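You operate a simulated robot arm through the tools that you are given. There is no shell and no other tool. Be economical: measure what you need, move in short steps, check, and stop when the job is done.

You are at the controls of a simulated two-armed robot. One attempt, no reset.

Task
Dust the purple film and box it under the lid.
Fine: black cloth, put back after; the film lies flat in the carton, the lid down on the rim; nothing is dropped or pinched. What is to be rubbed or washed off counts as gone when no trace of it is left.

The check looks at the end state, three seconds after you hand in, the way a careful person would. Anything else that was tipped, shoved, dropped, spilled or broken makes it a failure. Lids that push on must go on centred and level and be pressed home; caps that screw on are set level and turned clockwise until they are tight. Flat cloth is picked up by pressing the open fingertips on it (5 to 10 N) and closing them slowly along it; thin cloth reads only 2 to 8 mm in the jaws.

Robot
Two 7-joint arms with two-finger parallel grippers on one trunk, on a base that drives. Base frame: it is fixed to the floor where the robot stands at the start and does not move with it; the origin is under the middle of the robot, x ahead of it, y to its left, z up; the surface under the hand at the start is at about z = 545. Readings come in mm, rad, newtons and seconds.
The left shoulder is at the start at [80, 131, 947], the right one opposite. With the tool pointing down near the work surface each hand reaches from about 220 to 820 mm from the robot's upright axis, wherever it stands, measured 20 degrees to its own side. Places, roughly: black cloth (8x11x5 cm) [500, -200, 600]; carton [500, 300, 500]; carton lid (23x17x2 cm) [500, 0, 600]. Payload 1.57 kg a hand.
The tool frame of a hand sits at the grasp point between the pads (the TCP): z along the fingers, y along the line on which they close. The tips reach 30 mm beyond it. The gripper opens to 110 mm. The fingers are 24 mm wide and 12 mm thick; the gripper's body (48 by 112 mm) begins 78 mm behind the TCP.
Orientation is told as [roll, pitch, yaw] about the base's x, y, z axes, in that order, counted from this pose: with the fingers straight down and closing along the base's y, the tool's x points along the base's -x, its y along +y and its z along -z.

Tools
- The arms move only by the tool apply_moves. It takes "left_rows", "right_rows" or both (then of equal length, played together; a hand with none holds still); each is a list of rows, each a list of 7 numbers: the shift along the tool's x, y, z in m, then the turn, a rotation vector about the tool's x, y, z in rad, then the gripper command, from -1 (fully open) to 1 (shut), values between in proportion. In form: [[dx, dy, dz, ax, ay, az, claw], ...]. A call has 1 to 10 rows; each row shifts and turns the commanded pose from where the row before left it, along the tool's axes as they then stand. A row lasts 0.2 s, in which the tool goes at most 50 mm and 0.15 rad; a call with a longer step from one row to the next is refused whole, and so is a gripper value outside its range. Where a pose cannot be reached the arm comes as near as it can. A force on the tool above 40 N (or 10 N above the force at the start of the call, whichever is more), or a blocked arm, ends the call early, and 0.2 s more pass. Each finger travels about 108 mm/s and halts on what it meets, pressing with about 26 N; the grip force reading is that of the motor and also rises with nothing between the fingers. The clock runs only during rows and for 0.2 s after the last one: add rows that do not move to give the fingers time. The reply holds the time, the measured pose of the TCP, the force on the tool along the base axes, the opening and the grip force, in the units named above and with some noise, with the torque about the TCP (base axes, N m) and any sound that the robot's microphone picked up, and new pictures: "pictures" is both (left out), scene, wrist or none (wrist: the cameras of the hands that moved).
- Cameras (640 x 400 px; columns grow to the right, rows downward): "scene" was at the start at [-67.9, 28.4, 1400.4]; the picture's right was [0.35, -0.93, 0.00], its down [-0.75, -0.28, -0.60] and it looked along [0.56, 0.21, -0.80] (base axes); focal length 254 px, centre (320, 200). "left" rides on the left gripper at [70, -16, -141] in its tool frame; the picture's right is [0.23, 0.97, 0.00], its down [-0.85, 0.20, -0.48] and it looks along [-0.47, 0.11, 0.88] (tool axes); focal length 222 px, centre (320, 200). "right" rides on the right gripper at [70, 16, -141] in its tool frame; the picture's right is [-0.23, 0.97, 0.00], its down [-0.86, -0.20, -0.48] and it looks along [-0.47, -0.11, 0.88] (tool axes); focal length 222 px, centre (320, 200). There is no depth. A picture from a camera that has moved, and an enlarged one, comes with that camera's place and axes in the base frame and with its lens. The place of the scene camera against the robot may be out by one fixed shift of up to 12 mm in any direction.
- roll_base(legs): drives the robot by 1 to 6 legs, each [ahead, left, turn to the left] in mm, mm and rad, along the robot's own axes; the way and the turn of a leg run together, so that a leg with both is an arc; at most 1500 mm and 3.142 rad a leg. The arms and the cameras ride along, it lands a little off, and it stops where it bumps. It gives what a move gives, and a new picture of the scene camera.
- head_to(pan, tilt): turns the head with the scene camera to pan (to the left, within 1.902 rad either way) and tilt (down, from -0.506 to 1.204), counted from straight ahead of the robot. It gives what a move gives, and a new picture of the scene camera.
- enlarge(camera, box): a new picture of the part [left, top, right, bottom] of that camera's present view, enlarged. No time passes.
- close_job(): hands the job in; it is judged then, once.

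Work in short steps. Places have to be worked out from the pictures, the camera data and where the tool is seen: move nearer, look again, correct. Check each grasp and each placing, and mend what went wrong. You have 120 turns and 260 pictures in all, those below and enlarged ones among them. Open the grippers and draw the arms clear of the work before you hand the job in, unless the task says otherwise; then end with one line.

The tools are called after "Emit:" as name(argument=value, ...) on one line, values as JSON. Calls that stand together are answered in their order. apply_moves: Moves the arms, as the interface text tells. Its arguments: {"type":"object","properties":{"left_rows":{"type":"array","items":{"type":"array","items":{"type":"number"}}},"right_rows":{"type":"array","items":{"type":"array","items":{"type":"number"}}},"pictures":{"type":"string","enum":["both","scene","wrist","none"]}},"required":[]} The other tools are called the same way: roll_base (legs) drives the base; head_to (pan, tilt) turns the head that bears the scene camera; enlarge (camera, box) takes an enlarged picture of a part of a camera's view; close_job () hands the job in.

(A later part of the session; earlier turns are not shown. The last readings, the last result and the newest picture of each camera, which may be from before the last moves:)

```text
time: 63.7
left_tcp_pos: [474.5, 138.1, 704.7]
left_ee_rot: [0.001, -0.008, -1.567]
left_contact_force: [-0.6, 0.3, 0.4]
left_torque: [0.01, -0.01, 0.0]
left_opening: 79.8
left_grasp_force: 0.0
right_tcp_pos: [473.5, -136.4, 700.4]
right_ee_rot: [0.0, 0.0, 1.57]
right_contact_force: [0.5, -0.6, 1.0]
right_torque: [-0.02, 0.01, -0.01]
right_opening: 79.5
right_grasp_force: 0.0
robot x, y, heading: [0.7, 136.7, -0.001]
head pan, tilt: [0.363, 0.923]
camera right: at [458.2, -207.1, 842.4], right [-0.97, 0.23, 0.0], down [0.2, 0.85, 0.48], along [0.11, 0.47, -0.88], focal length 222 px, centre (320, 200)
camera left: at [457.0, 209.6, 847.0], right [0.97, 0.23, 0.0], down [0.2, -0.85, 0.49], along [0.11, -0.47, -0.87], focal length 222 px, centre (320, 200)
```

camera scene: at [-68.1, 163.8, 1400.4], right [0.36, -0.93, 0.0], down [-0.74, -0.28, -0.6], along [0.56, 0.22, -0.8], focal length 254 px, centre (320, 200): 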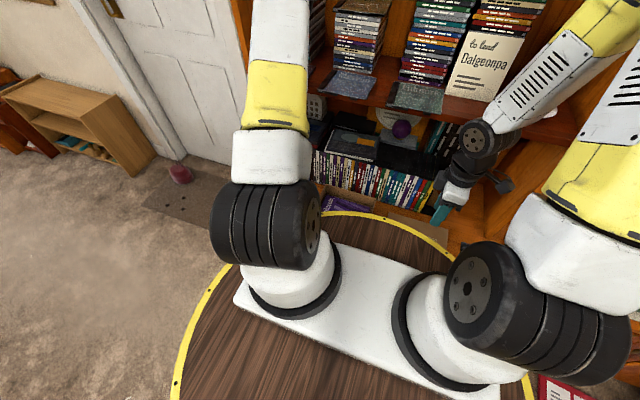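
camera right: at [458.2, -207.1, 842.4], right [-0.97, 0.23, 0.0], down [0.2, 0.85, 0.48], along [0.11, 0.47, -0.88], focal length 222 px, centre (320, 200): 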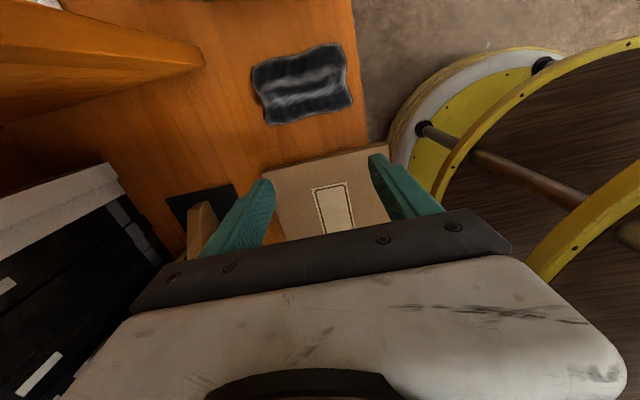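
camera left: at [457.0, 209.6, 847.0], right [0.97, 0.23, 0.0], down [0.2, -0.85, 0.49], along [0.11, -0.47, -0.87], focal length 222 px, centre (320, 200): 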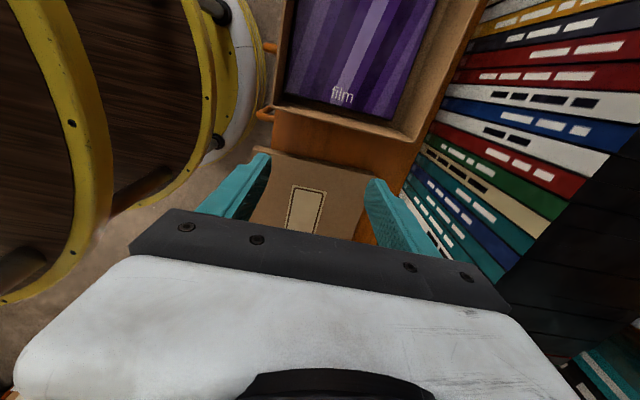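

Both hands hover over the lid's ends. I zoom to check the gaps before lowering.

Emit:
enlarge(camera="left", box=[220, 60, 460, 210])

Emit:
enlarge(camera="right", box=[220, 60, 460, 210])

```text
2.67 times, centred on (340, 135) of left
camera zoom: at [457.0, 209.6, 847.0], right [0.97, 0.23, 0.0], down [0.2, -0.85, 0.49], along [0.11, -0.47, -0.87], focal length 592 px, centre (267, 373)
```

zoom: 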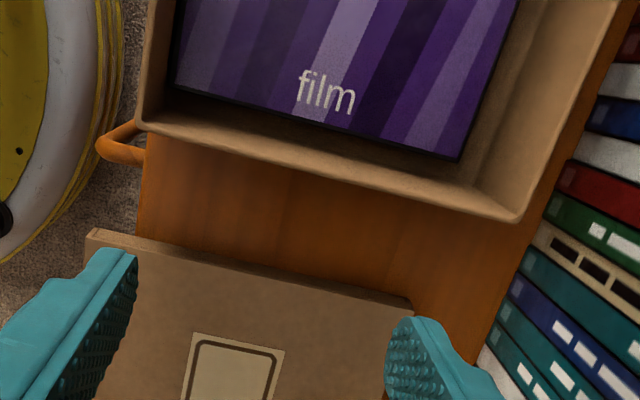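

```text
2.67 times, centred on (340, 135) of right
camera zoom: at [458.2, -207.1, 842.4], right [-0.97, 0.23, 0.0], down [0.2, 0.85, 0.48], along [0.11, 0.47, -0.88], focal length 592 px, centre (267, 373)
```

zoom: 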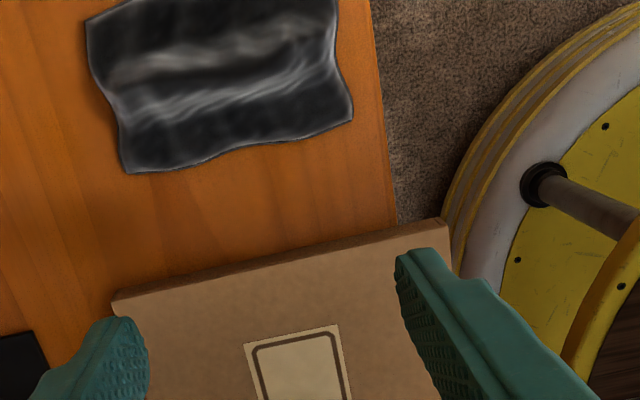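

Clearances are good (finger width 24 mm in 55 mm gaps). I lower both hands beside the lid ends to tips ≈ 551.

Emit:
apply_moves(left_rows=[[0, 0, 0.035, 0, 0, 0, -0.45], [0, 0, 0.035, 0, 0, 0, -0.45], [0, 0, 0.03, 0, 0, 0, -0.45], [0, 0, 0.015, 0, 0, 0, -0.45], [0, 0, 0.007, 0, 0, 0, -0.45], [0, 0, 0.002, 0, 0, 0, -0.45], [0, 0, 0, 0, 0, 0, -0.45]], right_rows=[[0, 0, 0.035, 0, 0, 0, -0.45], [0, 0, 0.035, 0, 0, 0, -0.45], [0, 0, 0.03, 0, 0, 0, -0.45], [0, 0, 0.01, 0, 0, 0, -0.45], [0, 0, 0.007, 0, 0, 0, -0.45], [0, 0, 0.002, 0, 0, 0, -0.45], [0, 0, 0, 0, 0, 0, -0.45]], pictures="wrist")

```text
time: 65.3
left_tcp_pos: [475.4, 138.3, 581.9]
left_ee_rot: [0.003, -0.007, -1.569]
left_contact_force: [-0.4, -0.2, -1.0]
left_torque: [0.0, -0.03, 0.01]
left_opening: 79.6
left_grasp_force: 0.1
right_tcp_pos: [475.2, -136.3, 582.1]
right_ee_rot: [-0.001, 0.0, 1.571]
right_contact_force: [0.0, -0.2, -0.2]
right_torque: [0.0, 0.0, -0.01]
right_opening: 79.8
right_grasp_force: 0.2
robot x, y, heading: [1.2, 135.7, 0.002]
head pan, tilt: [0.363, 0.923]
camera right: at [460.1, -207.1, 723.8], right [-0.97, 0.23, 0.0], down [0.2, 0.85, 0.48], along [0.11, 0.47, -0.88], focal length 222 px, centre (320, 200)
camera left: at [458.7, 208.8, 723.2], right [0.97, 0.23, 0.0], down [0.2, -0.85, 0.49], along [0.11, -0.47, -0.87], focal length 222 px, centre (320, 200)
```

right: 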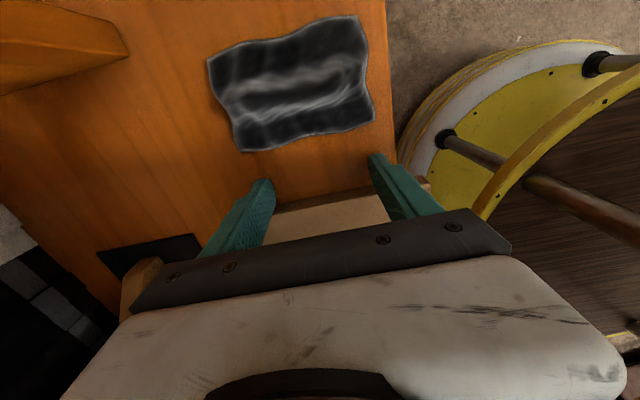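
left: 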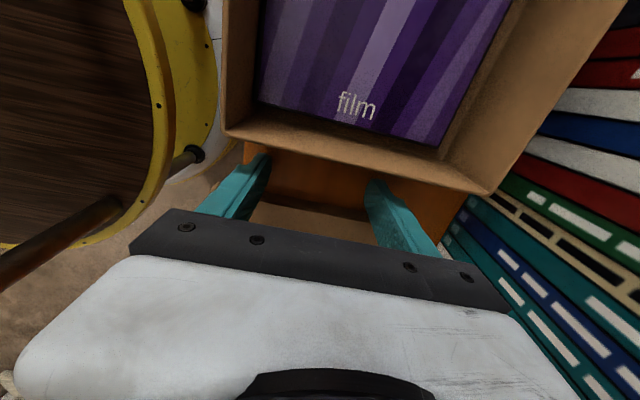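

Both sit free of contact. I close in to near the lid's ends.

Emit:
apply_moves(left_rows=[[-0.005, 0, 0.002, 0, 0, 0, -0.45], [-0.004, 0, 0, 0, 0, 0, -0.45], [0, 0, 0, 0, 0, 0, -0.45]], right_rows=[[-0.004, 0, 0.002, 0, 0, 0, -0.45], [-0.003, 0, 0, 0, 0, 0, -0.45], [0, 0, 0, 0, 0, 0, -0.45]], pictures="wrist")

Emit:
enlarge(camera="left", box=[200, 130, 440, 280])

Emit:
enlarge(camera="right", box=[200, 130, 440, 280])

```text
time: 66.1
left_tcp_pos: [473.8, 128.6, 580.8]
left_ee_rot: [0.0, -0.008, -1.568]
left_contact_force: [0.2, -0.9, -0.8]
left_torque: [0.0, -0.01, -0.02]
left_opening: 79.6
left_grasp_force: 0.0
right_tcp_pos: [474.4, -130.3, 580.5]
right_ee_rot: [0.001, 0.002, 1.57]
right_contact_force: [-0.4, 0.7, 0.0]
right_torque: [-0.02, 0.01, 0.02]
right_opening: 80.0
right_grasp_force: 0.0
robot x, y, heading: [0.6, 131.8, 0.001]
head pan, tilt: [0.363, 0.923]
camera right: at [459.3, -200.7, 722.1], right [-0.97, 0.23, 0.0], down [0.2, 0.85, 0.48], along [0.11, 0.47, -0.88], focal length 222 px, centre (320, 200)
camera left: at [458.5, 199.7, 721.7], right [0.97, 0.23, 0.0], down [0.2, -0.85, 0.49], along [0.11, -0.47, -0.87], focal length 222 px, centre (320, 200)
```

right: 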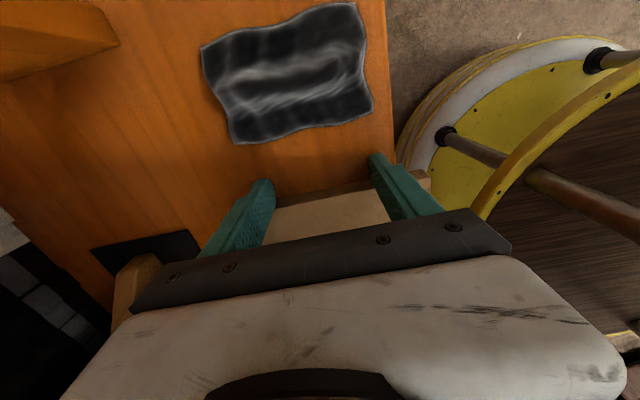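
left: 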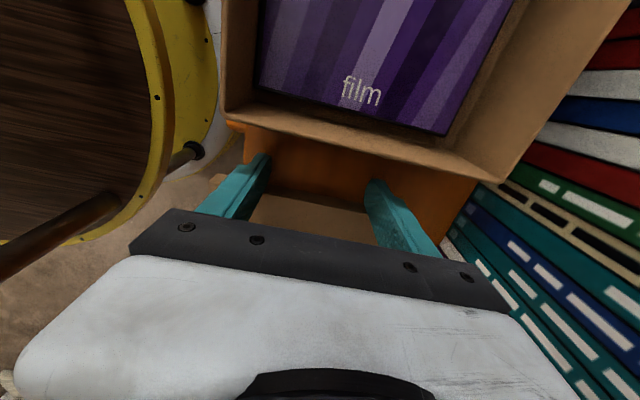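

```text
2.67 times, centred on (320, 205) of left
camera zoom: at [458.5, 199.7, 721.7], right [0.97, 0.23, 0.0], down [0.2, -0.85, 0.49], along [0.11, -0.47, -0.87], focal length 592 px, centre (320, 187)
```

zoom: 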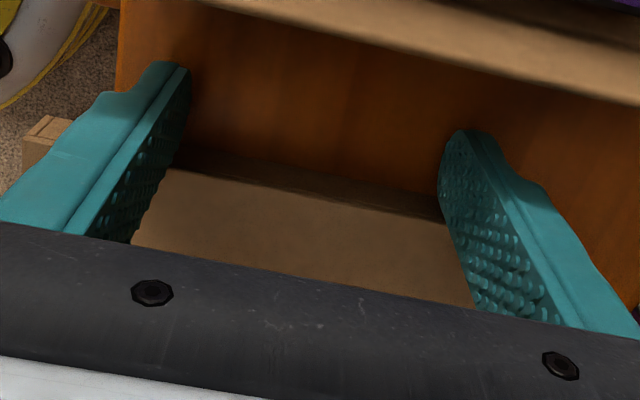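

```text
2.67 times, centred on (320, 205) of right
camera zoom: at [459.3, -200.7, 722.1], right [-0.97, 0.23, 0.0], down [0.2, 0.85, 0.48], along [0.11, 0.47, -0.88], focal length 592 px, centre (320, 187)
```

zoom: 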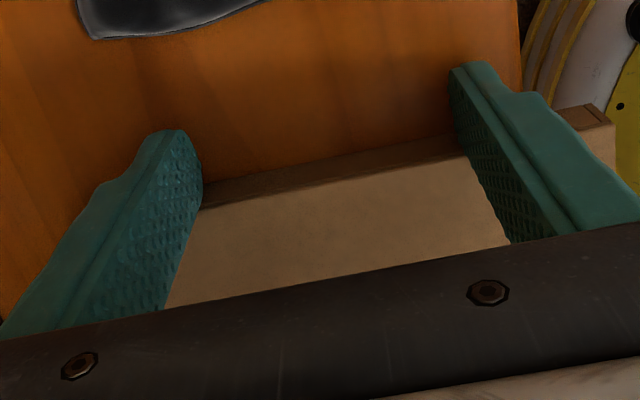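

Fingers flank the lid ends. I lower 3 mm more and inch in until contact is felt.

Emit:
apply_moves(left_rows=[[-0.001, 0, 0.003, 0, 0, 0, -0.45], [-0.001, 0, 0, 0, 0, 0, -0.45], [-0.001, 0, 0, 0, 0, 0, -0.45], [0, 0, 0, 0, 0, 0, -0.45]], right_rows=[[-0.001, 0, 0.003, 0, 0, 0, -0.45], [-0.001, 0, 0, 0, 0, 0, -0.45], [-0.001, 0, 0, 0, 0, 0, -0.45], [0, 0, 0, 0, 0, 0, -0.45]], pictures="none")

```text
time: 67.1
left_tcp_pos: [475.8, 126.6, 577.3]
left_ee_rot: [0.001, -0.006, -1.568]
left_contact_force: [-0.3, 0.9, -0.1]
left_torque: [-0.03, 0.0, -0.02]
left_opening: 79.8
left_grasp_force: 0.2
right_tcp_pos: [474.9, -127.5, 577.7]
right_ee_rot: [-0.002, -0.001, 1.571]
right_contact_force: [0.8, -0.5, 0.7]
right_torque: [-0.02, -0.05, 0.0]
right_opening: 79.7
right_grasp_force: 0.0
robot x, y, heading: [2.1, 137.3, 0.001]
head pan, tilt: [0.363, 0.923]
```

Almost touching; continue inward in 1 mm steps.

Emit:
apply_moves(left_rows=[[-0.001, 0, 0, 0, 0, 0, -0.45], [-0.001, 0, 0, 0, 0, 0, -0.45], [0, 0, 0, 0, 0, 0, -0.45]], right_rows=[[-0.001, 0, 0, 0, 0, 0, -0.45], [-0.001, 0, 0, 0, 0, 0, -0.45], [0, 0, 0, 0, 0, 0, -0.45]], pictures="none")

```text
time: 67.9
left_tcp_pos: [474.8, 124.9, 576.6]
left_ee_rot: [0.001, -0.006, -1.565]
left_contact_force: [0.7, 4.0, 2.6]
left_torque: [0.01, 0.1, -0.17]
left_opening: 79.5
left_grasp_force: 0.0
right_tcp_pos: [473.9, -125.6, 578.1]
right_ee_rot: [0.0, 0.0, 1.569]
right_contact_force: [1.1, -3.7, 0.3]
right_torque: [-0.06, -0.11, 0.03]
right_opening: 79.8
right_grasp_force: 0.1
robot x, y, heading: [-1.6, 134.8, -0.0]
head pan, tilt: [0.363, 0.923]
```

Both sides touch with ~4 N. I squeeze in to about 12–15 N.

Emit:
apply_moves(left_rows=[[-0.001, 0, 0, 0, 0, 0, -0.45], [-0.0005, 0, 0, 0, 0, 0, -0.45], [0, 0, 0, 0, 0, 0, -0.45]], right_rows=[[-0.001, 0, 0, 0, 0, 0, -0.45], [-0.0005, 0, 0, 0, 0, 0, -0.45], [0, 0, 0, 0, 0, 0, -0.45]], pictures="none")

```text
time: 68.7
left_tcp_pos: [476.5, 124.2, 575.5]
left_ee_rot: [-0.001, -0.004, -1.567]
left_contact_force: [-0.9, 17.1, 4.6]
left_torque: [0.29, 0.16, -0.71]
left_opening: 79.8
left_grasp_force: 0.0
right_tcp_pos: [474.2, -126.5, 576.6]
right_ee_rot: [0.001, 0.003, 1.569]
right_contact_force: [-0.5, -17.8, 0.9]
right_torque: [-0.33, 0.02, 0.46]
right_opening: 79.6
right_grasp_force: 0.0
robot x, y, heading: [-2.5, 137.1, 0.002]
head pan, tilt: [0.363, 0.923]
```

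17 N squeeze on both sides. I lift slowly 15 mm and check.

Emit:
apply_moves(left_rows=[[0, 0, -0.003, 0, 0, 0, -0.45], [0, 0, -0.004, 0, 0, 0, -0.45], [0, 0, -0.004, 0, 0, 0, -0.45], [0, 0, -0.004, 0, 0, 0, -0.45], [0, 0, 0, 0, 0, 0, -0.45]], right_rows=[[0, 0, -0.003, 0, 0, 0, -0.45], [0, 0, -0.004, 0, 0, 0, -0.45], [0, 0, -0.004, 0, 0, 0, -0.45], [0, 0, -0.004, 0, 0, 0, -0.45], [0, 0, 0, 0, 0, 0, -0.45]], pictures="wrist")

Emit:
enlarge(camera="left", box=[200, 130, 440, 280])

Emit:
enlarge(camera="right", box=[200, 130, 440, 280])

```text
time: 69.9
left_tcp_pos: [474.1, 123.8, 592.2]
left_ee_rot: [0.001, -0.004, -1.569]
left_contact_force: [-0.3, 23.4, 0.2]
left_torque: [0.48, -0.05, -0.79]
left_opening: 80.2
left_grasp_force: 0.0
right_tcp_pos: [474.9, -125.8, 593.0]
right_ee_rot: [-0.001, 0.001, 1.57]
right_contact_force: [1.0, -23.9, -1.0]
right_torque: [-0.42, 0.03, 0.53]
right_opening: 79.8
right_grasp_force: 0.1
robot x, y, heading: [-0.9, 138.4, 0.006]
head pan, tilt: [0.363, 0.923]
camera right: at [459.1, -196.0, 734.2], right [-0.97, 0.23, 0.0], down [0.2, 0.86, 0.48], along [0.11, 0.46, -0.88], focal length 222 px, centre (320, 200)
camera left: at [458.0, 194.4, 733.8], right [0.97, 0.23, 0.0], down [0.2, -0.85, 0.48], along [0.11, -0.47, -0.88], focal length 222 px, centre (320, 200)
```

right: 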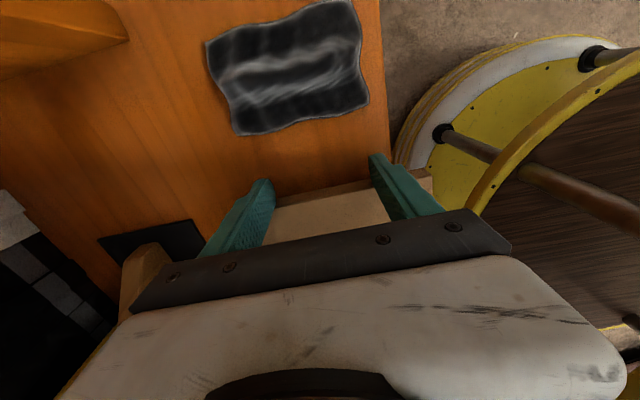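
left: 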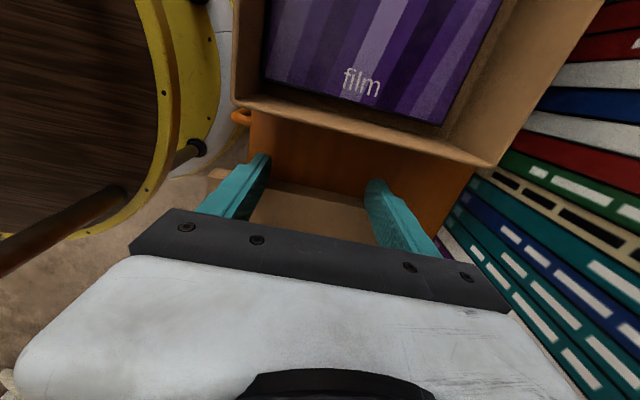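

```text
2.67 times, centred on (320, 205) of left
camera zoom: at [458.0, 194.4, 733.8], right [0.97, 0.23, 0.0], down [0.2, -0.85, 0.48], along [0.11, -0.47, -0.88], focal length 592 px, centre (320, 187)
```

zoom: 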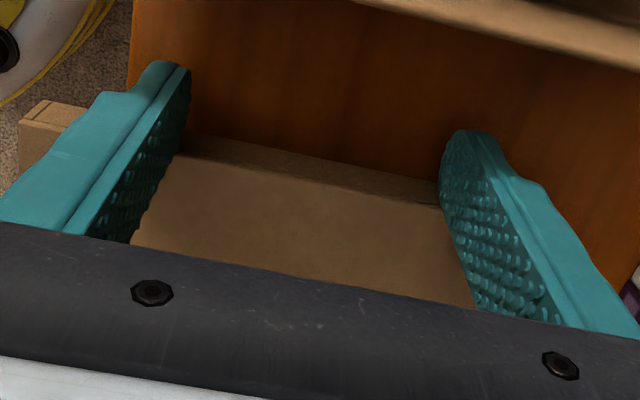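

```text
2.67 times, centred on (320, 205) of right
camera zoom: at [459.1, -196.0, 734.2], right [-0.97, 0.23, 0.0], down [0.2, 0.86, 0.48], along [0.11, 0.46, -0.88], focal length 592 px, centre (320, 187)
```

zoom: 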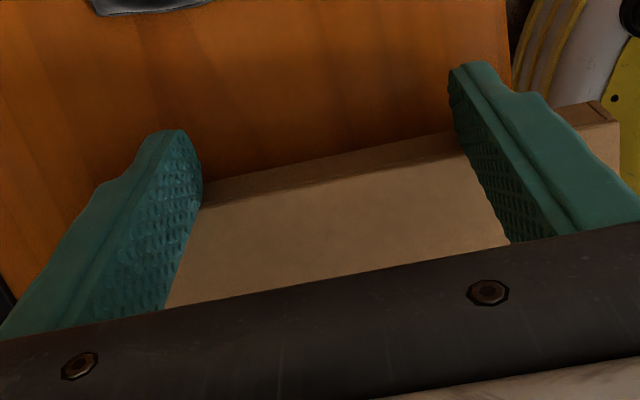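

The lid rises with the hands, level. I keep lifting by 80 mm in step.

Emit:
apply_moves(left_rows=[[0, 0, -0.006, 0, 0, 0, -0.45], [0, 0, -0.009, 0, 0, 0, -0.45], [0, 0, -0.01, 0, 0, 0, -0.45], [0, 0, -0.01, 0, 0, 0, -0.45], [0, 0, -0.01, 0, 0, 0, -0.45], [0, 0, -0.01, 0, 0, 0, -0.45], [0, 0, -0.01, 0, 0, 0, -0.45], [0, 0, -0.008, 0, 0, 0, -0.45], [0, 0, -0.005, 0, 0, 0, -0.45], [0, 0, 0, 0, 0, 0, -0.45]], right_rows=[[0, 0, -0.006, 0, 0, 0, -0.45], [0, 0, -0.009, 0, 0, 0, -0.45], [0, 0, -0.01, 0, 0, 0, -0.45], [0, 0, -0.01, 0, 0, 0, -0.45], [0, 0, -0.01, 0, 0, 0, -0.45], [0, 0, -0.01, 0, 0, 0, -0.45], [0, 0, -0.01, 0, 0, 0, -0.45], [0, 0, -0.008, 0, 0, 0, -0.45], [0, 0, -0.005, 0, 0, 0, -0.45], [0, 0, 0, 0, 0, 0, -0.45]], pictures="wrist")

```text
time: 72.1
left_tcp_pos: [474.4, 125.9, 671.2]
left_ee_rot: [0.001, -0.005, -1.567]
left_contact_force: [1.1, 24.1, 0.3]
left_torque: [0.47, -0.12, -0.58]
left_opening: 80.2
left_grasp_force: 0.6
right_tcp_pos: [474.4, -125.5, 671.0]
right_ee_rot: [0.001, 0.001, 1.569]
right_contact_force: [-1.5, -24.1, 0.0]
right_torque: [-0.44, 0.09, 0.78]
right_opening: 80.0
right_grasp_force: 0.0
robot x, y, heading: [0.4, 135.7, 0.006]
head pan, tilt: [0.363, 0.923]
camera right: at [459.7, -194.9, 812.5], right [-0.97, 0.23, 0.0], down [0.2, 0.86, 0.48], along [0.11, 0.46, -0.88], focal length 222 px, centre (320, 200)
camera left: at [458.1, 195.9, 811.7], right [0.97, 0.23, 0.0], down [0.2, -0.85, 0.48], along [0.11, -0.47, -0.88], focal length 222 px, centre (320, 200)
```

right: 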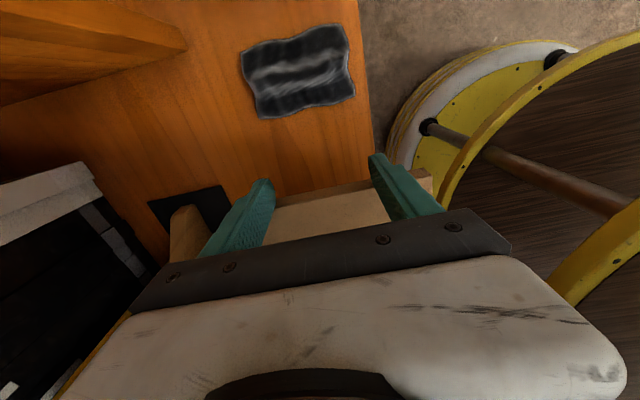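
left: 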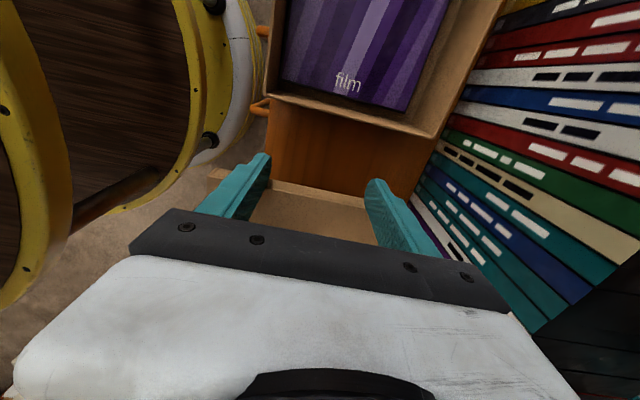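

Lid is firmly held (24 N). I carry it left in step, gently accelerating.

Emit:
apply_moves(left_rows=[[0.003, 0, 0, 0, 0, 0, -0.45], [0.006, 0, 0, 0, 0, 0, -0.45], [0.01, 0, 0, 0, 0, 0, -0.45], [0.012, 0, 0, 0, 0, 0, -0.45], [0.014, 0, 0, 0, 0, 0, -0.45], [0.014, 0, 0, 0, 0, 0, -0.45], [0.012, 0, 0, 0, 0, 0, -0.45], [0.01, 0, 0, 0, 0, 0, -0.45], [0.006, 0, 0, 0, 0, 0, -0.45], [0.003, 0, 0, 0, 0, 0, -0.45]], right_rows=[[-0.003, 0, 0, 0, 0, 0, -0.45], [-0.006, 0, 0, 0, 0, 0, -0.45], [-0.01, 0, 0, 0, 0, 0, -0.45], [-0.012, 0, 0, 0, 0, 0, -0.45], [-0.014, 0, 0, 0, 0, 0, -0.45], [-0.014, 0, 0, 0, 0, 0, -0.45], [-0.012, 0, 0, 0, 0, 0, -0.45], [-0.01, 0, 0, 0, 0, 0, -0.45], [-0.006, 0, 0, 0, 0, 0, -0.45], [-0.003, 0, 0, 0, 0, 0, -0.45]], pictures="none")

```text
time: 74.3
left_tcp_pos: [474.2, 214.7, 669.5]
left_ee_rot: [0.002, -0.005, -1.569]
left_contact_force: [-1.7, 23.8, 0.0]
left_torque: [0.53, 0.0, -0.89]
left_opening: 80.5
left_grasp_force: 0.5
right_tcp_pos: [472.6, -36.5, 670.6]
right_ee_rot: [0.0, 0.003, 1.57]
right_contact_force: [1.0, -25.4, 0.1]
right_torque: [-0.5, -0.01, 0.43]
right_opening: 79.9
right_grasp_force: 0.1
robot x, y, heading: [2.7, 138.3, -0.001]
head pan, tilt: [0.363, 0.923]
```

Steady. Next 110 mm, with +19 mm in x blended in.

Emit:
apply_moves(left_rows=[[0.004, 0.0019, 0, 0, 0, 0, -0.45], [0.008, 0.0019, 0, 0, 0, 0, -0.45], [0.012, 0.0019, 0, 0, 0, 0, -0.45], [0.015, 0.0019, 0, 0, 0, 0, -0.45], [0.016, 0.0019, 0, 0, 0, 0, -0.45], [0.016, 0.0019, 0, 0, 0, 0, -0.45], [0.015, 0.0019, 0, 0, 0, 0, -0.45], [0.012, 0.0019, 0, 0, 0, 0, -0.45], [0.008, 0.0019, 0, 0, 0, 0, -0.45], [0.004, 0.0019, 0, 0, 0, 0, -0.45]], right_rows=[[-0.004, -0.0019, 0, 0, 0, 0, -0.45], [-0.008, -0.0019, 0, 0, 0, 0, -0.45], [-0.012, -0.0019, 0, 0, 0, 0, -0.45], [-0.015, -0.0019, 0, 0, 0, 0, -0.45], [-0.016, -0.0019, 0, 0, 0, 0, -0.45], [-0.016, -0.0019, 0, 0, 0, 0, -0.45], [-0.015, -0.0019, 0, 0, 0, 0, -0.45], [-0.012, -0.0019, 0, 0, 0, 0, -0.45], [-0.008, -0.0019, 0, 0, 0, 0, -0.45], [-0.004, -0.0019, 0, 0, 0, 0, -0.45]], pictures="none")

```text
time: 76.5
left_tcp_pos: [494.6, 323.6, 669.0]
left_ee_rot: [0.003, -0.007, -1.566]
left_contact_force: [1.9, 22.9, -0.2]
left_torque: [0.46, -0.09, -0.31]
left_opening: 81.0
left_grasp_force: 0.4
right_tcp_pos: [494.4, 74.7, 670.6]
right_ee_rot: [0.002, 0.002, 1.568]
right_contact_force: [-3.1, -22.3, -0.8]
right_torque: [-0.47, 0.09, 0.88]
right_opening: 80.5
right_grasp_force: 0.0
robot x, y, heading: [0.2, 135.9, 0.001]
head pan, tilt: [0.363, 0.923]
```

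Still firm. The last 78 mm in y, then look.

Emit:
apply_moves(left_rows=[[0.004, 0, 0, 0, 0, 0, -0.45], [0.008, 0, 0, 0, 0, 0, -0.45], [0.012, 0, 0, 0, 0, 0, -0.45], [0.014, 0, 0, 0, 0, 0, -0.45], [0.014, 0, 0, 0, 0, 0, -0.45], [0.012, 0, 0, 0, 0, 0, -0.45], [0.009, 0, 0, 0, 0, 0, -0.45], [0.005, 0, 0, 0, 0, 0, -0.45], [0, 0, 0, 0, 0, 0, -0.45]], right_rows=[[-0.004, 0, 0, 0, 0, 0, -0.45], [-0.008, 0, 0, 0, 0, 0, -0.45], [-0.012, 0, 0, 0, 0, 0, -0.45], [-0.014, 0, 0, 0, 0, 0, -0.45], [-0.014, 0, 0, 0, 0, 0, -0.45], [-0.012, 0, 0, 0, 0, 0, -0.45], [-0.009, 0, 0, 0, 0, 0, -0.45], [-0.005, 0, 0, 0, 0, 0, -0.45], [0, 0, 0, 0, 0, 0, -0.45]], pictures="both")

Emit:
enlarge(camera="left", box=[160, 100, 480, 300])

Emit:
enlarge(camera="right", box=[160, 100, 480, 300])

```text
time: 78.5
left_tcp_pos: [492.2, 403.4, 667.0]
left_ee_rot: [0.002, -0.005, -1.568]
left_contact_force: [3.3, 23.5, -0.9]
left_torque: [0.47, -0.11, -0.16]
left_opening: 81.1
left_grasp_force: 0.5
right_tcp_pos: [492.5, 153.7, 670.2]
right_ee_rot: [0.002, 0.004, 1.569]
right_contact_force: [-3.2, -24.0, -0.3]
right_torque: [-0.46, 0.13, 1.02]
right_opening: 82.3
right_grasp_force: 1.7
robot x, y, heading: [2.6, 135.4, 0.003]
head pan, tilt: [0.363, 0.923]
camera scene: at [-68.0, 163.8, 1400.4], right [0.36, -0.93, 0.0], down [-0.74, -0.28, -0.6], along [0.56, 0.22, -0.8], focal length 254 px, centre (320, 200)
camera right: at [478.4, 83.6, 811.6], right [-0.97, 0.23, 0.0], down [0.2, 0.86, 0.48], along [0.11, 0.46, -0.88], focal length 222 px, centre (320, 200)
camera left: at [475.6, 474.0, 809.5], right [0.97, 0.23, 0.0], down [0.2, -0.85, 0.48], along [0.11, -0.47, -0.88], focal length 222 px, centre (320, 200)
```

scene: 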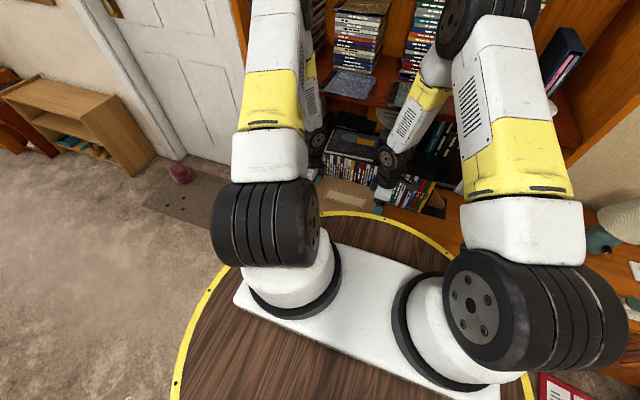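
right: 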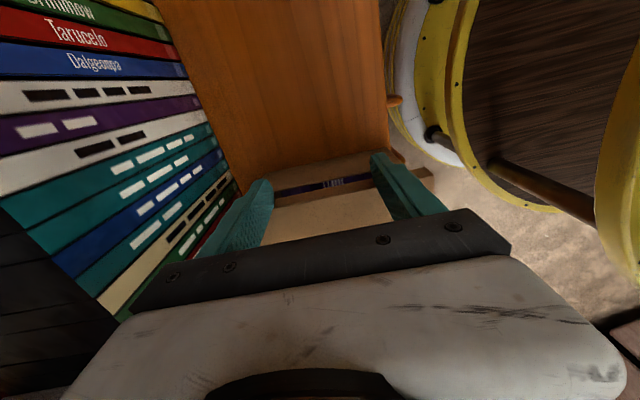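
left: 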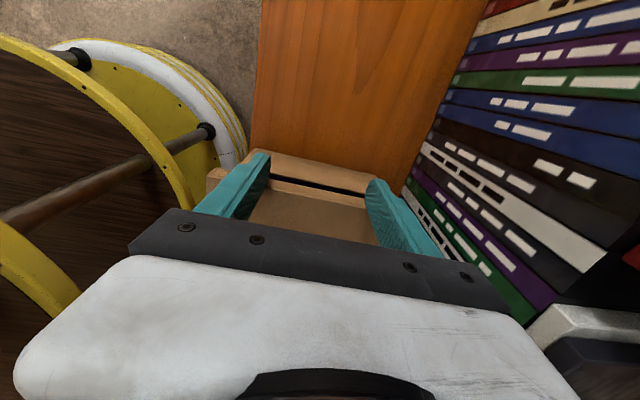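

```text
2.00 times, centred on (320, 200) of left
camera zoom: at [475.6, 474.0, 809.5], right [0.97, 0.23, 0.0], down [0.2, -0.85, 0.48], along [0.11, -0.47, -0.88], focal length 444 px, centre (320, 200)
```

zoom: 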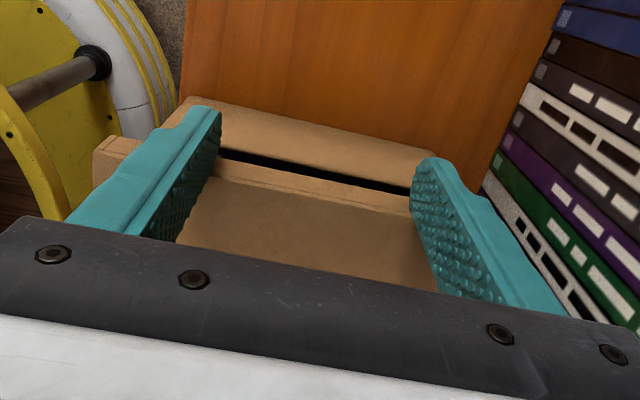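

```text
2.00 times, centred on (320, 200) of right
camera zoom: at [478.4, 83.6, 811.6], right [-0.97, 0.23, 0.0], down [0.2, 0.86, 0.48], along [0.11, 0.46, -0.88], focal length 444 px, centre (320, 200)
```

zoom: 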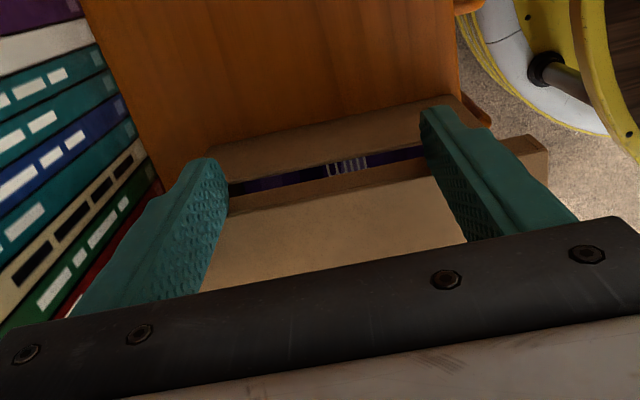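

Lid hovers over the carton. I compare positions from the scene view as well.

Emit:
enlarge(camera="scene", box=[290, 150, 434, 240])

```text
4.44 times, centred on (362, 195) of scene
camera zoom: at [-68.0, 163.8, 1400.4], right [0.36, -0.93, 0.0], down [-0.74, -0.28, -0.6], along [0.56, 0.22, -0.8], focal length 1129 px, centre (133, 222)
```

zoom: 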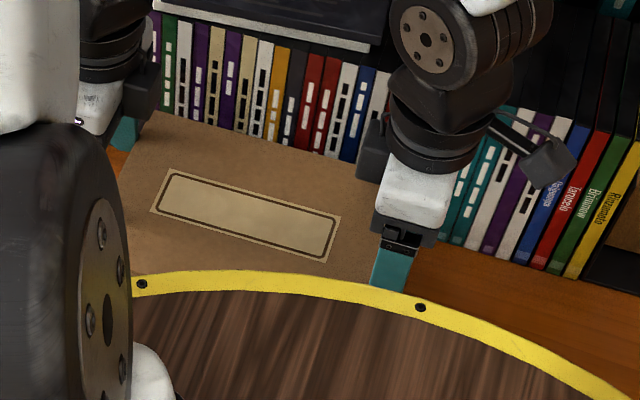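

I nudge y −1.5 mm, x +1 mm and lower 24 mm so the skirt is just above the rim, then look again.

Emit:
apply_moves(left_rows=[[-0.0015, 0.001, 0.003, 0, 0, 0, -0.45], [0, 0, 0.005, 0, 0, 0, -0.45], [0, 0, 0.005, 0, 0, 0, -0.45], [0, 0, 0.005, 0, 0, 0, -0.45], [0, 0, 0.004, 0, 0, 0, -0.45], [0, 0, 0.002, 0, 0, 0, -0.45], [0, 0, 0, 0, 0, 0, -0.45]], right_rows=[[0.0015, -0.001, 0.003, 0, 0, 0, -0.45], [0, 0, 0.005, 0, 0, 0, -0.45], [0, 0, 0.005, 0, 0, 0, -0.45], [0, 0, 0.005, 0, 0, 0, -0.45], [0, 0, 0.004, 0, 0, 0, -0.45], [0, 0, 0.002, 0, 0, 0, -0.45], [0, 0, 0, 0, 0, 0, -0.45]], pictures="none")

Emit:
enlarge(camera="left", box=[160, 100, 480, 300])

Emit:
enlarge(camera="right", box=[160, 100, 480, 300])

```text
time: 80.1
left_tcp_pos: [493.2, 400.8, 643.8]
left_ee_rot: [0.002, -0.005, -1.567]
left_contact_force: [1.2, 23.1, -0.6]
left_torque: [0.45, -0.03, -0.48]
left_opening: 80.9
left_grasp_force: 0.4
right_tcp_pos: [494.5, 151.1, 644.9]
right_ee_rot: [0.002, 0.003, 1.57]
right_contact_force: [-1.6, -23.3, 0.5]
right_torque: [-0.49, 0.0, 0.9]
right_opening: 82.3
right_grasp_force: 1.3
robot x, y, heading: [-3.6, 132.7, -0.0]
head pan, tilt: [0.363, 0.923]
```

```text
2.00 times, centred on (320, 200) of left
camera zoom: at [476.8, 471.4, 785.6], right [0.97, 0.23, 0.0], down [0.2, -0.85, 0.48], along [0.11, -0.47, -0.88], focal length 444 px, centre (320, 200)
```

zoom: 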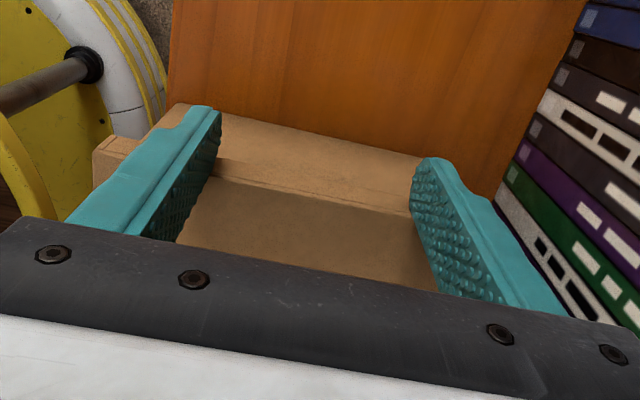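

```text
2.00 times, centred on (320, 200) of right
camera zoom: at [479.1, 81.0, 787.7], right [-0.97, 0.23, 0.0], down [0.2, 0.86, 0.48], along [0.11, 0.46, -0.88], focal length 444 px, centre (320, 200)
```

zoom: 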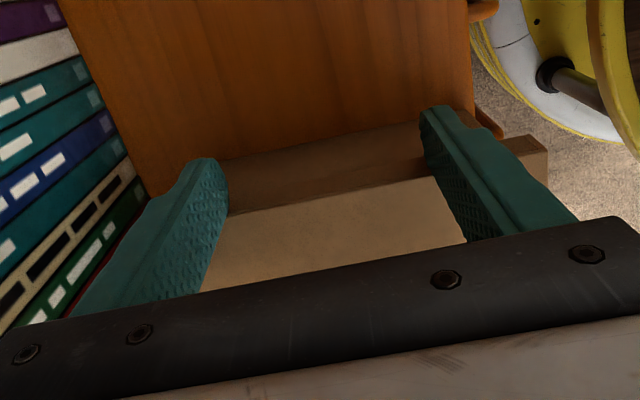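

Lid spans x≈410–575, y≈163–389 around carton x≈413–573, y≈168–383: aligned. I lower slowly, watching for contact.

Emit:
apply_moves(left_rows=[[0, 0, 0.003, 0, 0, 0, -0.45], [0, 0, 0.003, 0, 0, 0, -0.45], [0, 0, 0.003, 0, 0, 0, -0.45], [0, 0, 0.003, 0, 0, 0, -0.45], [0, 0, 0.002, 0, 0, 0, -0.45], [0, 0, 0, 0, 0, 0, -0.45]], right_rows=[[0, 0, 0.003, 0, 0, 0, -0.45], [0, 0, 0.003, 0, 0, 0, -0.45], [0, 0, 0.003, 0, 0, 0, -0.45], [0, 0, 0.003, 0, 0, 0, -0.45], [0, 0, 0.002, 0, 0, 0, -0.45], [0, 0, 0, 0, 0, 0, -0.45]], pictures="wrist")

```text
time: 81.5
left_tcp_pos: [492.9, 400.5, 630.7]
left_ee_rot: [0.001, -0.007, -1.568]
left_contact_force: [3.5, 24.5, 0.4]
left_torque: [0.43, -0.12, -0.19]
left_opening: 80.9
left_grasp_force: 1.0
right_tcp_pos: [496.2, 151.1, 632.2]
right_ee_rot: [0.001, 0.004, 1.57]
right_contact_force: [-3.7, -25.4, 0.1]
right_torque: [-0.48, 0.09, 1.04]
right_opening: 82.1
right_grasp_force: 1.3
robot x, y, heading: [1.4, 135.5, -0.002]
head pan, tilt: [0.363, 0.923]
camera right: at [479.9, 81.1, 774.0], right [-0.97, 0.23, 0.0], down [0.2, 0.86, 0.47], along [0.11, 0.46, -0.88], focal length 222 px, centre (320, 200)
camera left: at [477.2, 471.4, 771.8], right [0.97, 0.23, 0.0], down [0.2, -0.85, 0.48], along [0.11, -0.47, -0.88], focal length 222 px, centre (320, 200)
```

right: 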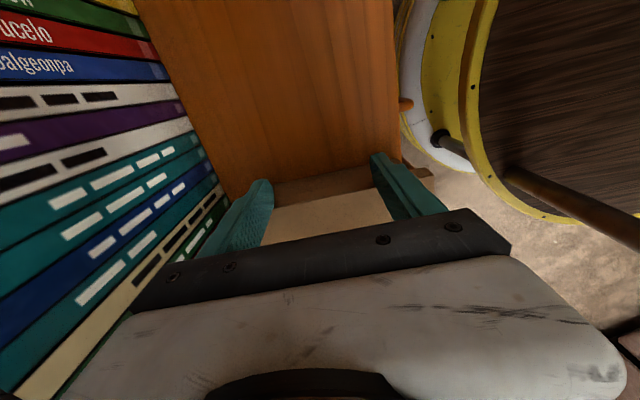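
left: 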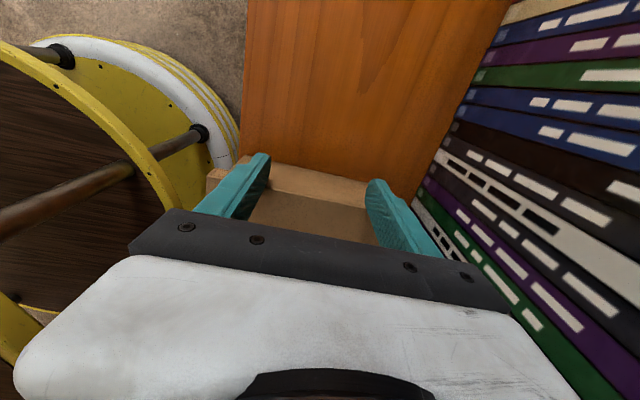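

No contact force yet at skirt ≈ 600. I continue down 8 mm.

Emit:
apply_moves(left_rows=[[0, 0, 0.002, 0, 0, 0, -0.45], [0, 0, 0.002, 0, 0, 0, -0.45], [0, 0, 0.002, 0, 0, 0, -0.45], [0, 0, 0.002, 0, 0, 0, -0.45], [0, 0, 0, 0, 0, 0, -0.45]], right_rows=[[0, 0, 0.002, 0, 0, 0, -0.45], [0, 0, 0.002, 0, 0, 0, -0.45], [0, 0, 0.002, 0, 0, 0, -0.45], [0, 0, 0.002, 0, 0, 0, -0.45], [0, 0, 0, 0, 0, 0, -0.45]], pictures="none")

Emit:
enlarge(camera="left", box=[160, 100, 480, 300])

Emit:
enlarge(camera="right", box=[160, 100, 480, 300])

```text
time: 82.7
left_tcp_pos: [494.5, 401.9, 622.0]
left_ee_rot: [0.002, -0.005, -1.568]
left_contact_force: [0.9, 23.8, 13.1]
left_torque: [0.31, 0.29, -0.53]
left_opening: 80.6
left_grasp_force: 0.5
right_tcp_pos: [495.4, 151.1, 624.8]
right_ee_rot: [0.0, 0.002, 1.569]
right_contact_force: [-0.8, -23.2, 0.0]
right_torque: [-0.48, 0.05, 0.87]
right_opening: 82.1
right_grasp_force: 1.5
robot x, y, heading: [-1.8, 138.5, 0.001]
head pan, tilt: [0.363, 0.923]
```

```text
2.00 times, centred on (320, 200) of left
camera zoom: at [477.4, 471.4, 764.3], right [0.97, 0.23, 0.0], down [0.2, -0.85, 0.48], along [0.11, -0.47, -0.88], focal length 444 px, centre (320, 200)
```

zoom: 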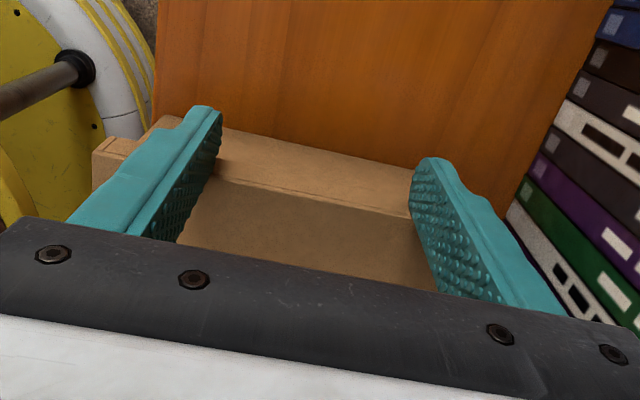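

```text
2.00 times, centred on (320, 200) of right
camera zoom: at [479.9, 80.9, 766.3], right [-0.97, 0.23, 0.0], down [0.2, 0.86, 0.48], along [0.11, 0.46, -0.88], focal length 444 px, centre (320, 200)
```

zoom: 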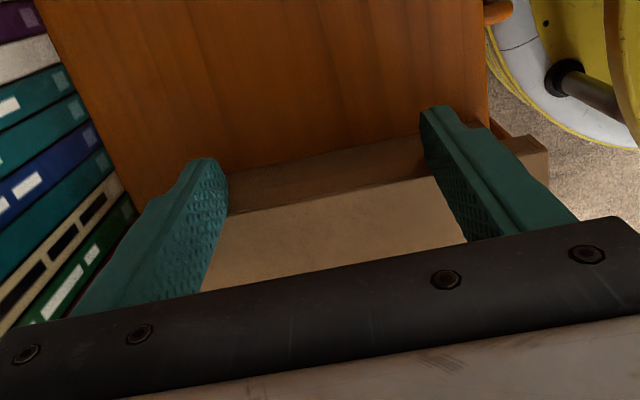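

Left side now feels 13 N from below. I zoom in on the seam to see whether the skirt is over the rim or sitting on it.

Emit:
enlarge(camera="left", box=[255, 150, 383, 230])

Emit:
enlarge(camera="right", box=[255, 150, 383, 230])

Emit:
enlarge(camera="left", box=[190, 130, 318, 210])

```text
5.00 times, centred on (319, 190) of left
camera zoom: at [477.4, 471.4, 764.3], right [0.97, 0.23, 0.0], down [0.2, -0.85, 0.48], along [0.11, -0.47, -0.88], focal length 1111 px, centre (325, 250)
```

zoom: 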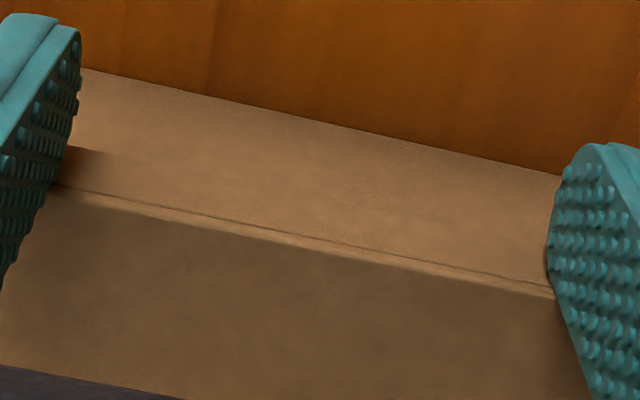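

```text
5.00 times, centred on (319, 190) of right
camera zoom: at [479.9, 80.9, 766.3], right [-0.97, 0.23, 0.0], down [0.2, 0.86, 0.48], along [0.11, 0.46, -0.88], focal length 1111 px, centre (325, 250)
```

zoom: 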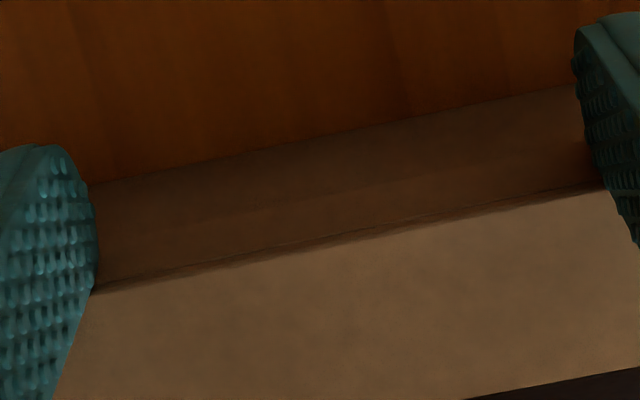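

```text
5.00 times, centred on (254, 170) of left
camera zoom: at [477.4, 471.4, 764.3], right [0.97, 0.23, 0.0], down [0.2, -0.85, 0.48], along [0.11, -0.47, -0.88], focal length 1111 px, centre (650, 350)
```

zoom: 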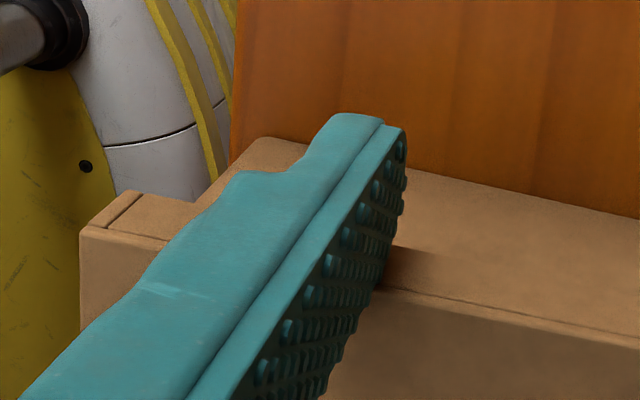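

Geometry says the lid top is now ≈ 611 and skirt bottom ≈ 591, below the rim (> 600): the skirt is engaged, left end in contact. I lower the right end by 3 mm to seat it too.

Emit:
apply_moves(left_rows=[[0, 0, 0, 0, 0, 0, -0.45], [0, 0, 0, 0, 0, 0, -0.45], [0, 0, 0, 0, 0, 0, -0.45], [0, 0, 0, 0, 0, 0, -0.45]], right_rows=[[0, 0, 0.001, 0, 0, 0, -0.45], [0, 0, 0.001, 0, 0, 0, -0.45], [0, 0, 0.001, 0, 0, 0, -0.45], [0, 0, 0, 0, 0, 0, -0.45]], pictures="none")

```text
time: 83.7
left_tcp_pos: [494.0, 400.7, 622.5]
left_ee_rot: [0.002, -0.005, -1.568]
left_contact_force: [2.8, 24.1, 8.5]
left_torque: [0.42, 0.08, -0.47]
left_opening: 80.4
left_grasp_force: 0.9
right_tcp_pos: [495.8, 149.8, 620.6]
right_ee_rot: [0.001, 0.004, 1.57]
right_contact_force: [-2.3, -25.2, 13.5]
right_torque: [-0.24, 0.54, 0.99]
right_opening: 81.7
right_grasp_force: 0.6
robot x, y, heading: [-1.8, 134.3, -0.003]
head pan, tilt: [0.363, 0.923]
```

Both ends now bear on the carton. I release the squeeze evenly and draw the hands outward.

Emit:
apply_moves(left_rows=[[0.001, 0, -0.0005, 0, 0, 0, -0.45], [0.001, 0, 0, 0, 0, 0, -0.45], [0.002, 0, 0, 0, 0, 0, -0.45], [0.006, 0, 0, 0, 0, 0, -0.45], [0.012, 0, 0, 0, 0, 0, -0.45], [0.015, 0, -0.01, 0, 0, 0, -0.45], [0, 0, -0.03, 0, 0, 0, -0.45], [0, 0, -0.04, 0, 0, 0, -0.45], [0, 0, 0, 0, 0, 0, -0.45]], right_rows=[[0.001, 0, -0.0005, 0, 0, 0, -0.45], [0.001, 0, 0, 0, 0, 0, -0.45], [0.002, 0, 0, 0, 0, 0, -0.45], [0.006, 0, 0, 0, 0, 0, -0.45], [0.012, 0, 0, 0, 0, 0, -0.45], [0.015, 0, -0.01, 0, 0, 0, -0.45], [0, 0, -0.03, 0, 0, 0, -0.45], [0, 0, -0.04, 0, 0, 0, -0.45], [0, 0, 0, 0, 0, 0, -0.45]], pictures="wrist")

Emit:
enlarge(camera="left", box=[200, 80, 456, 240])

Emit:
enlarge(camera="right", box=[200, 80, 456, 240])

```text
time: 85.7
left_tcp_pos: [495.5, 437.4, 703.4]
left_ee_rot: [0.002, -0.006, -1.567]
left_contact_force: [-0.3, 0.0, -0.4]
left_torque: [0.02, -0.01, 0.02]
left_opening: 79.8
left_grasp_force: 0.1
right_tcp_pos: [493.8, 116.2, 701.9]
right_ee_rot: [-0.001, 0.0, 1.569]
right_contact_force: [-0.3, 0.4, 0.7]
right_torque: [0.0, -0.05, -0.01]
right_opening: 79.8
right_grasp_force: 0.0
robot x, y, heading: [-3.3, 136.3, 0.003]
head pan, tilt: [0.363, 0.923]
camera right: at [478.4, 45.7, 844.0], right [-0.97, 0.23, 0.0], down [0.2, 0.85, 0.48], along [0.11, 0.47, -0.88], focal length 222 px, centre (320, 200)
camera left: at [479.0, 508.6, 844.5], right [0.97, 0.23, 0.0], down [0.2, -0.85, 0.49], along [0.11, -0.47, -0.87], focal length 222 px, centre (320, 200)
```

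right: 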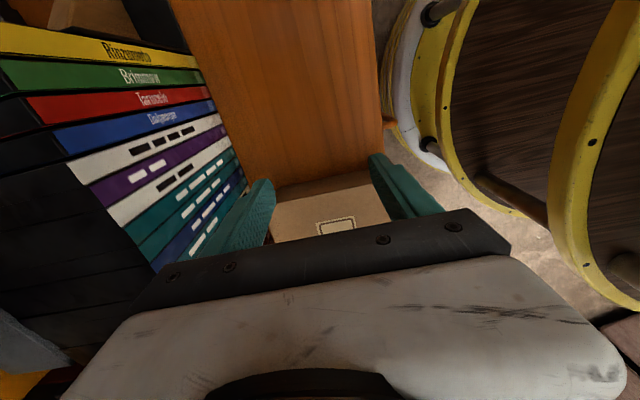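
left: 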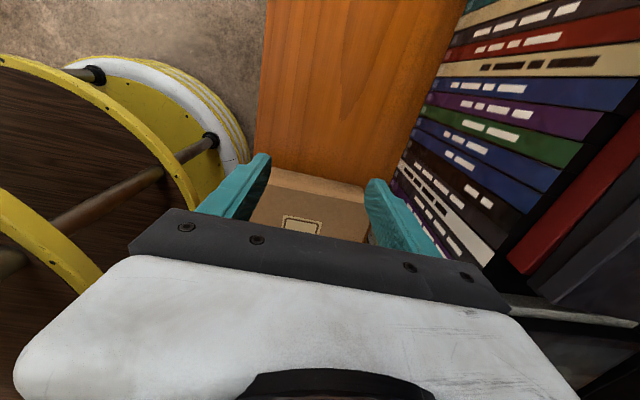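

```text
2.50 times, centred on (328, 160) of left
camera zoom: at [479.0, 508.6, 844.5], right [0.97, 0.23, 0.0], down [0.2, -0.85, 0.49], along [0.11, -0.47, -0.87], focal length 555 px, centre (300, 300)
```

zoom: 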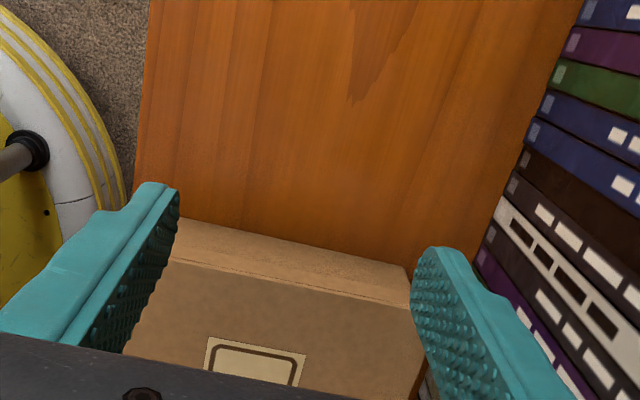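

```text
2.50 times, centred on (328, 160) of right
camera zoom: at [478.4, 45.7, 844.0], right [-0.97, 0.23, 0.0], down [0.2, 0.85, 0.48], along [0.11, 0.47, -0.88], focal length 555 px, centre (300, 300)
```

zoom: 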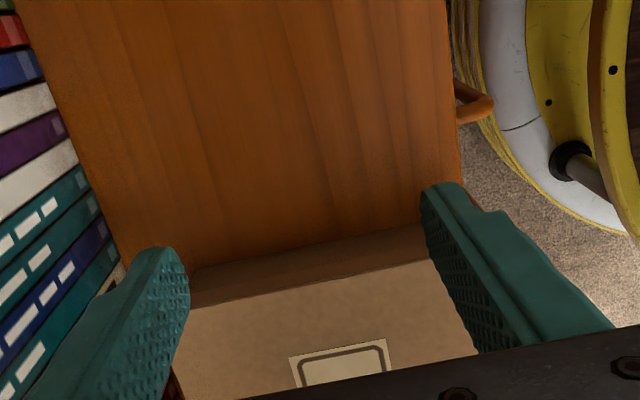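

Hands are free. I close the grippers and place them over both ends of the lid to press it home evenly.

Emit:
apply_moves(left_rows=[[-0.02, 0, 0, 0, 0, 0, 0.2], [-0.03, 0, 0, 0, 0, 0, 0.8], [-0.025, 0, 0, 0, 0, 0, 1], [0, 0, 0.02, 0, 0, 0, 1], [0, 0, 0.02, 0, 0, 0, 1], [0, 0, 0.01, 0, 0, 0, 1], [0, 0, 0.004, 0, 0, 0, 1], [0, 0, 0, 0, 0, 0, 1]], right_rows=[[-0.02, 0, 0, 0, 0, 0, 0.2], [-0.03, 0, 0, 0, 0, 0, 0.8], [-0.025, 0, 0, 0, 0, 0, 1], [0, 0, 0.02, 0, 0, 0, 1], [0, 0, 0.02, 0, 0, 0, 1], [0, 0, 0.01, 0, 0, 0, 1], [0, 0, 0.004, 0, 0, 0, 1], [0, 0, 0, 0, 0, 0, 1]], pictures="none")

```text
time: 87.5
left_tcp_pos: [495.1, 361.3, 649.1]
left_ee_rot: [0.0, -0.007, -1.567]
left_contact_force: [0.0, 0.3, 0.3]
left_torque: [0.03, -0.02, 0.01]
left_opening: 0.0
left_grasp_force: 20.7
right_tcp_pos: [494.3, 190.8, 646.9]
right_ee_rot: [0.0, 0.0, 1.573]
right_contact_force: [-0.2, 0.7, -0.3]
right_torque: [0.01, 0.01, 0.01]
right_opening: 0.2
right_grasp_force: 21.4
robot x, y, heading: [-2.3, 132.0, -0.002]
head pan, tilt: [0.363, 0.923]
```

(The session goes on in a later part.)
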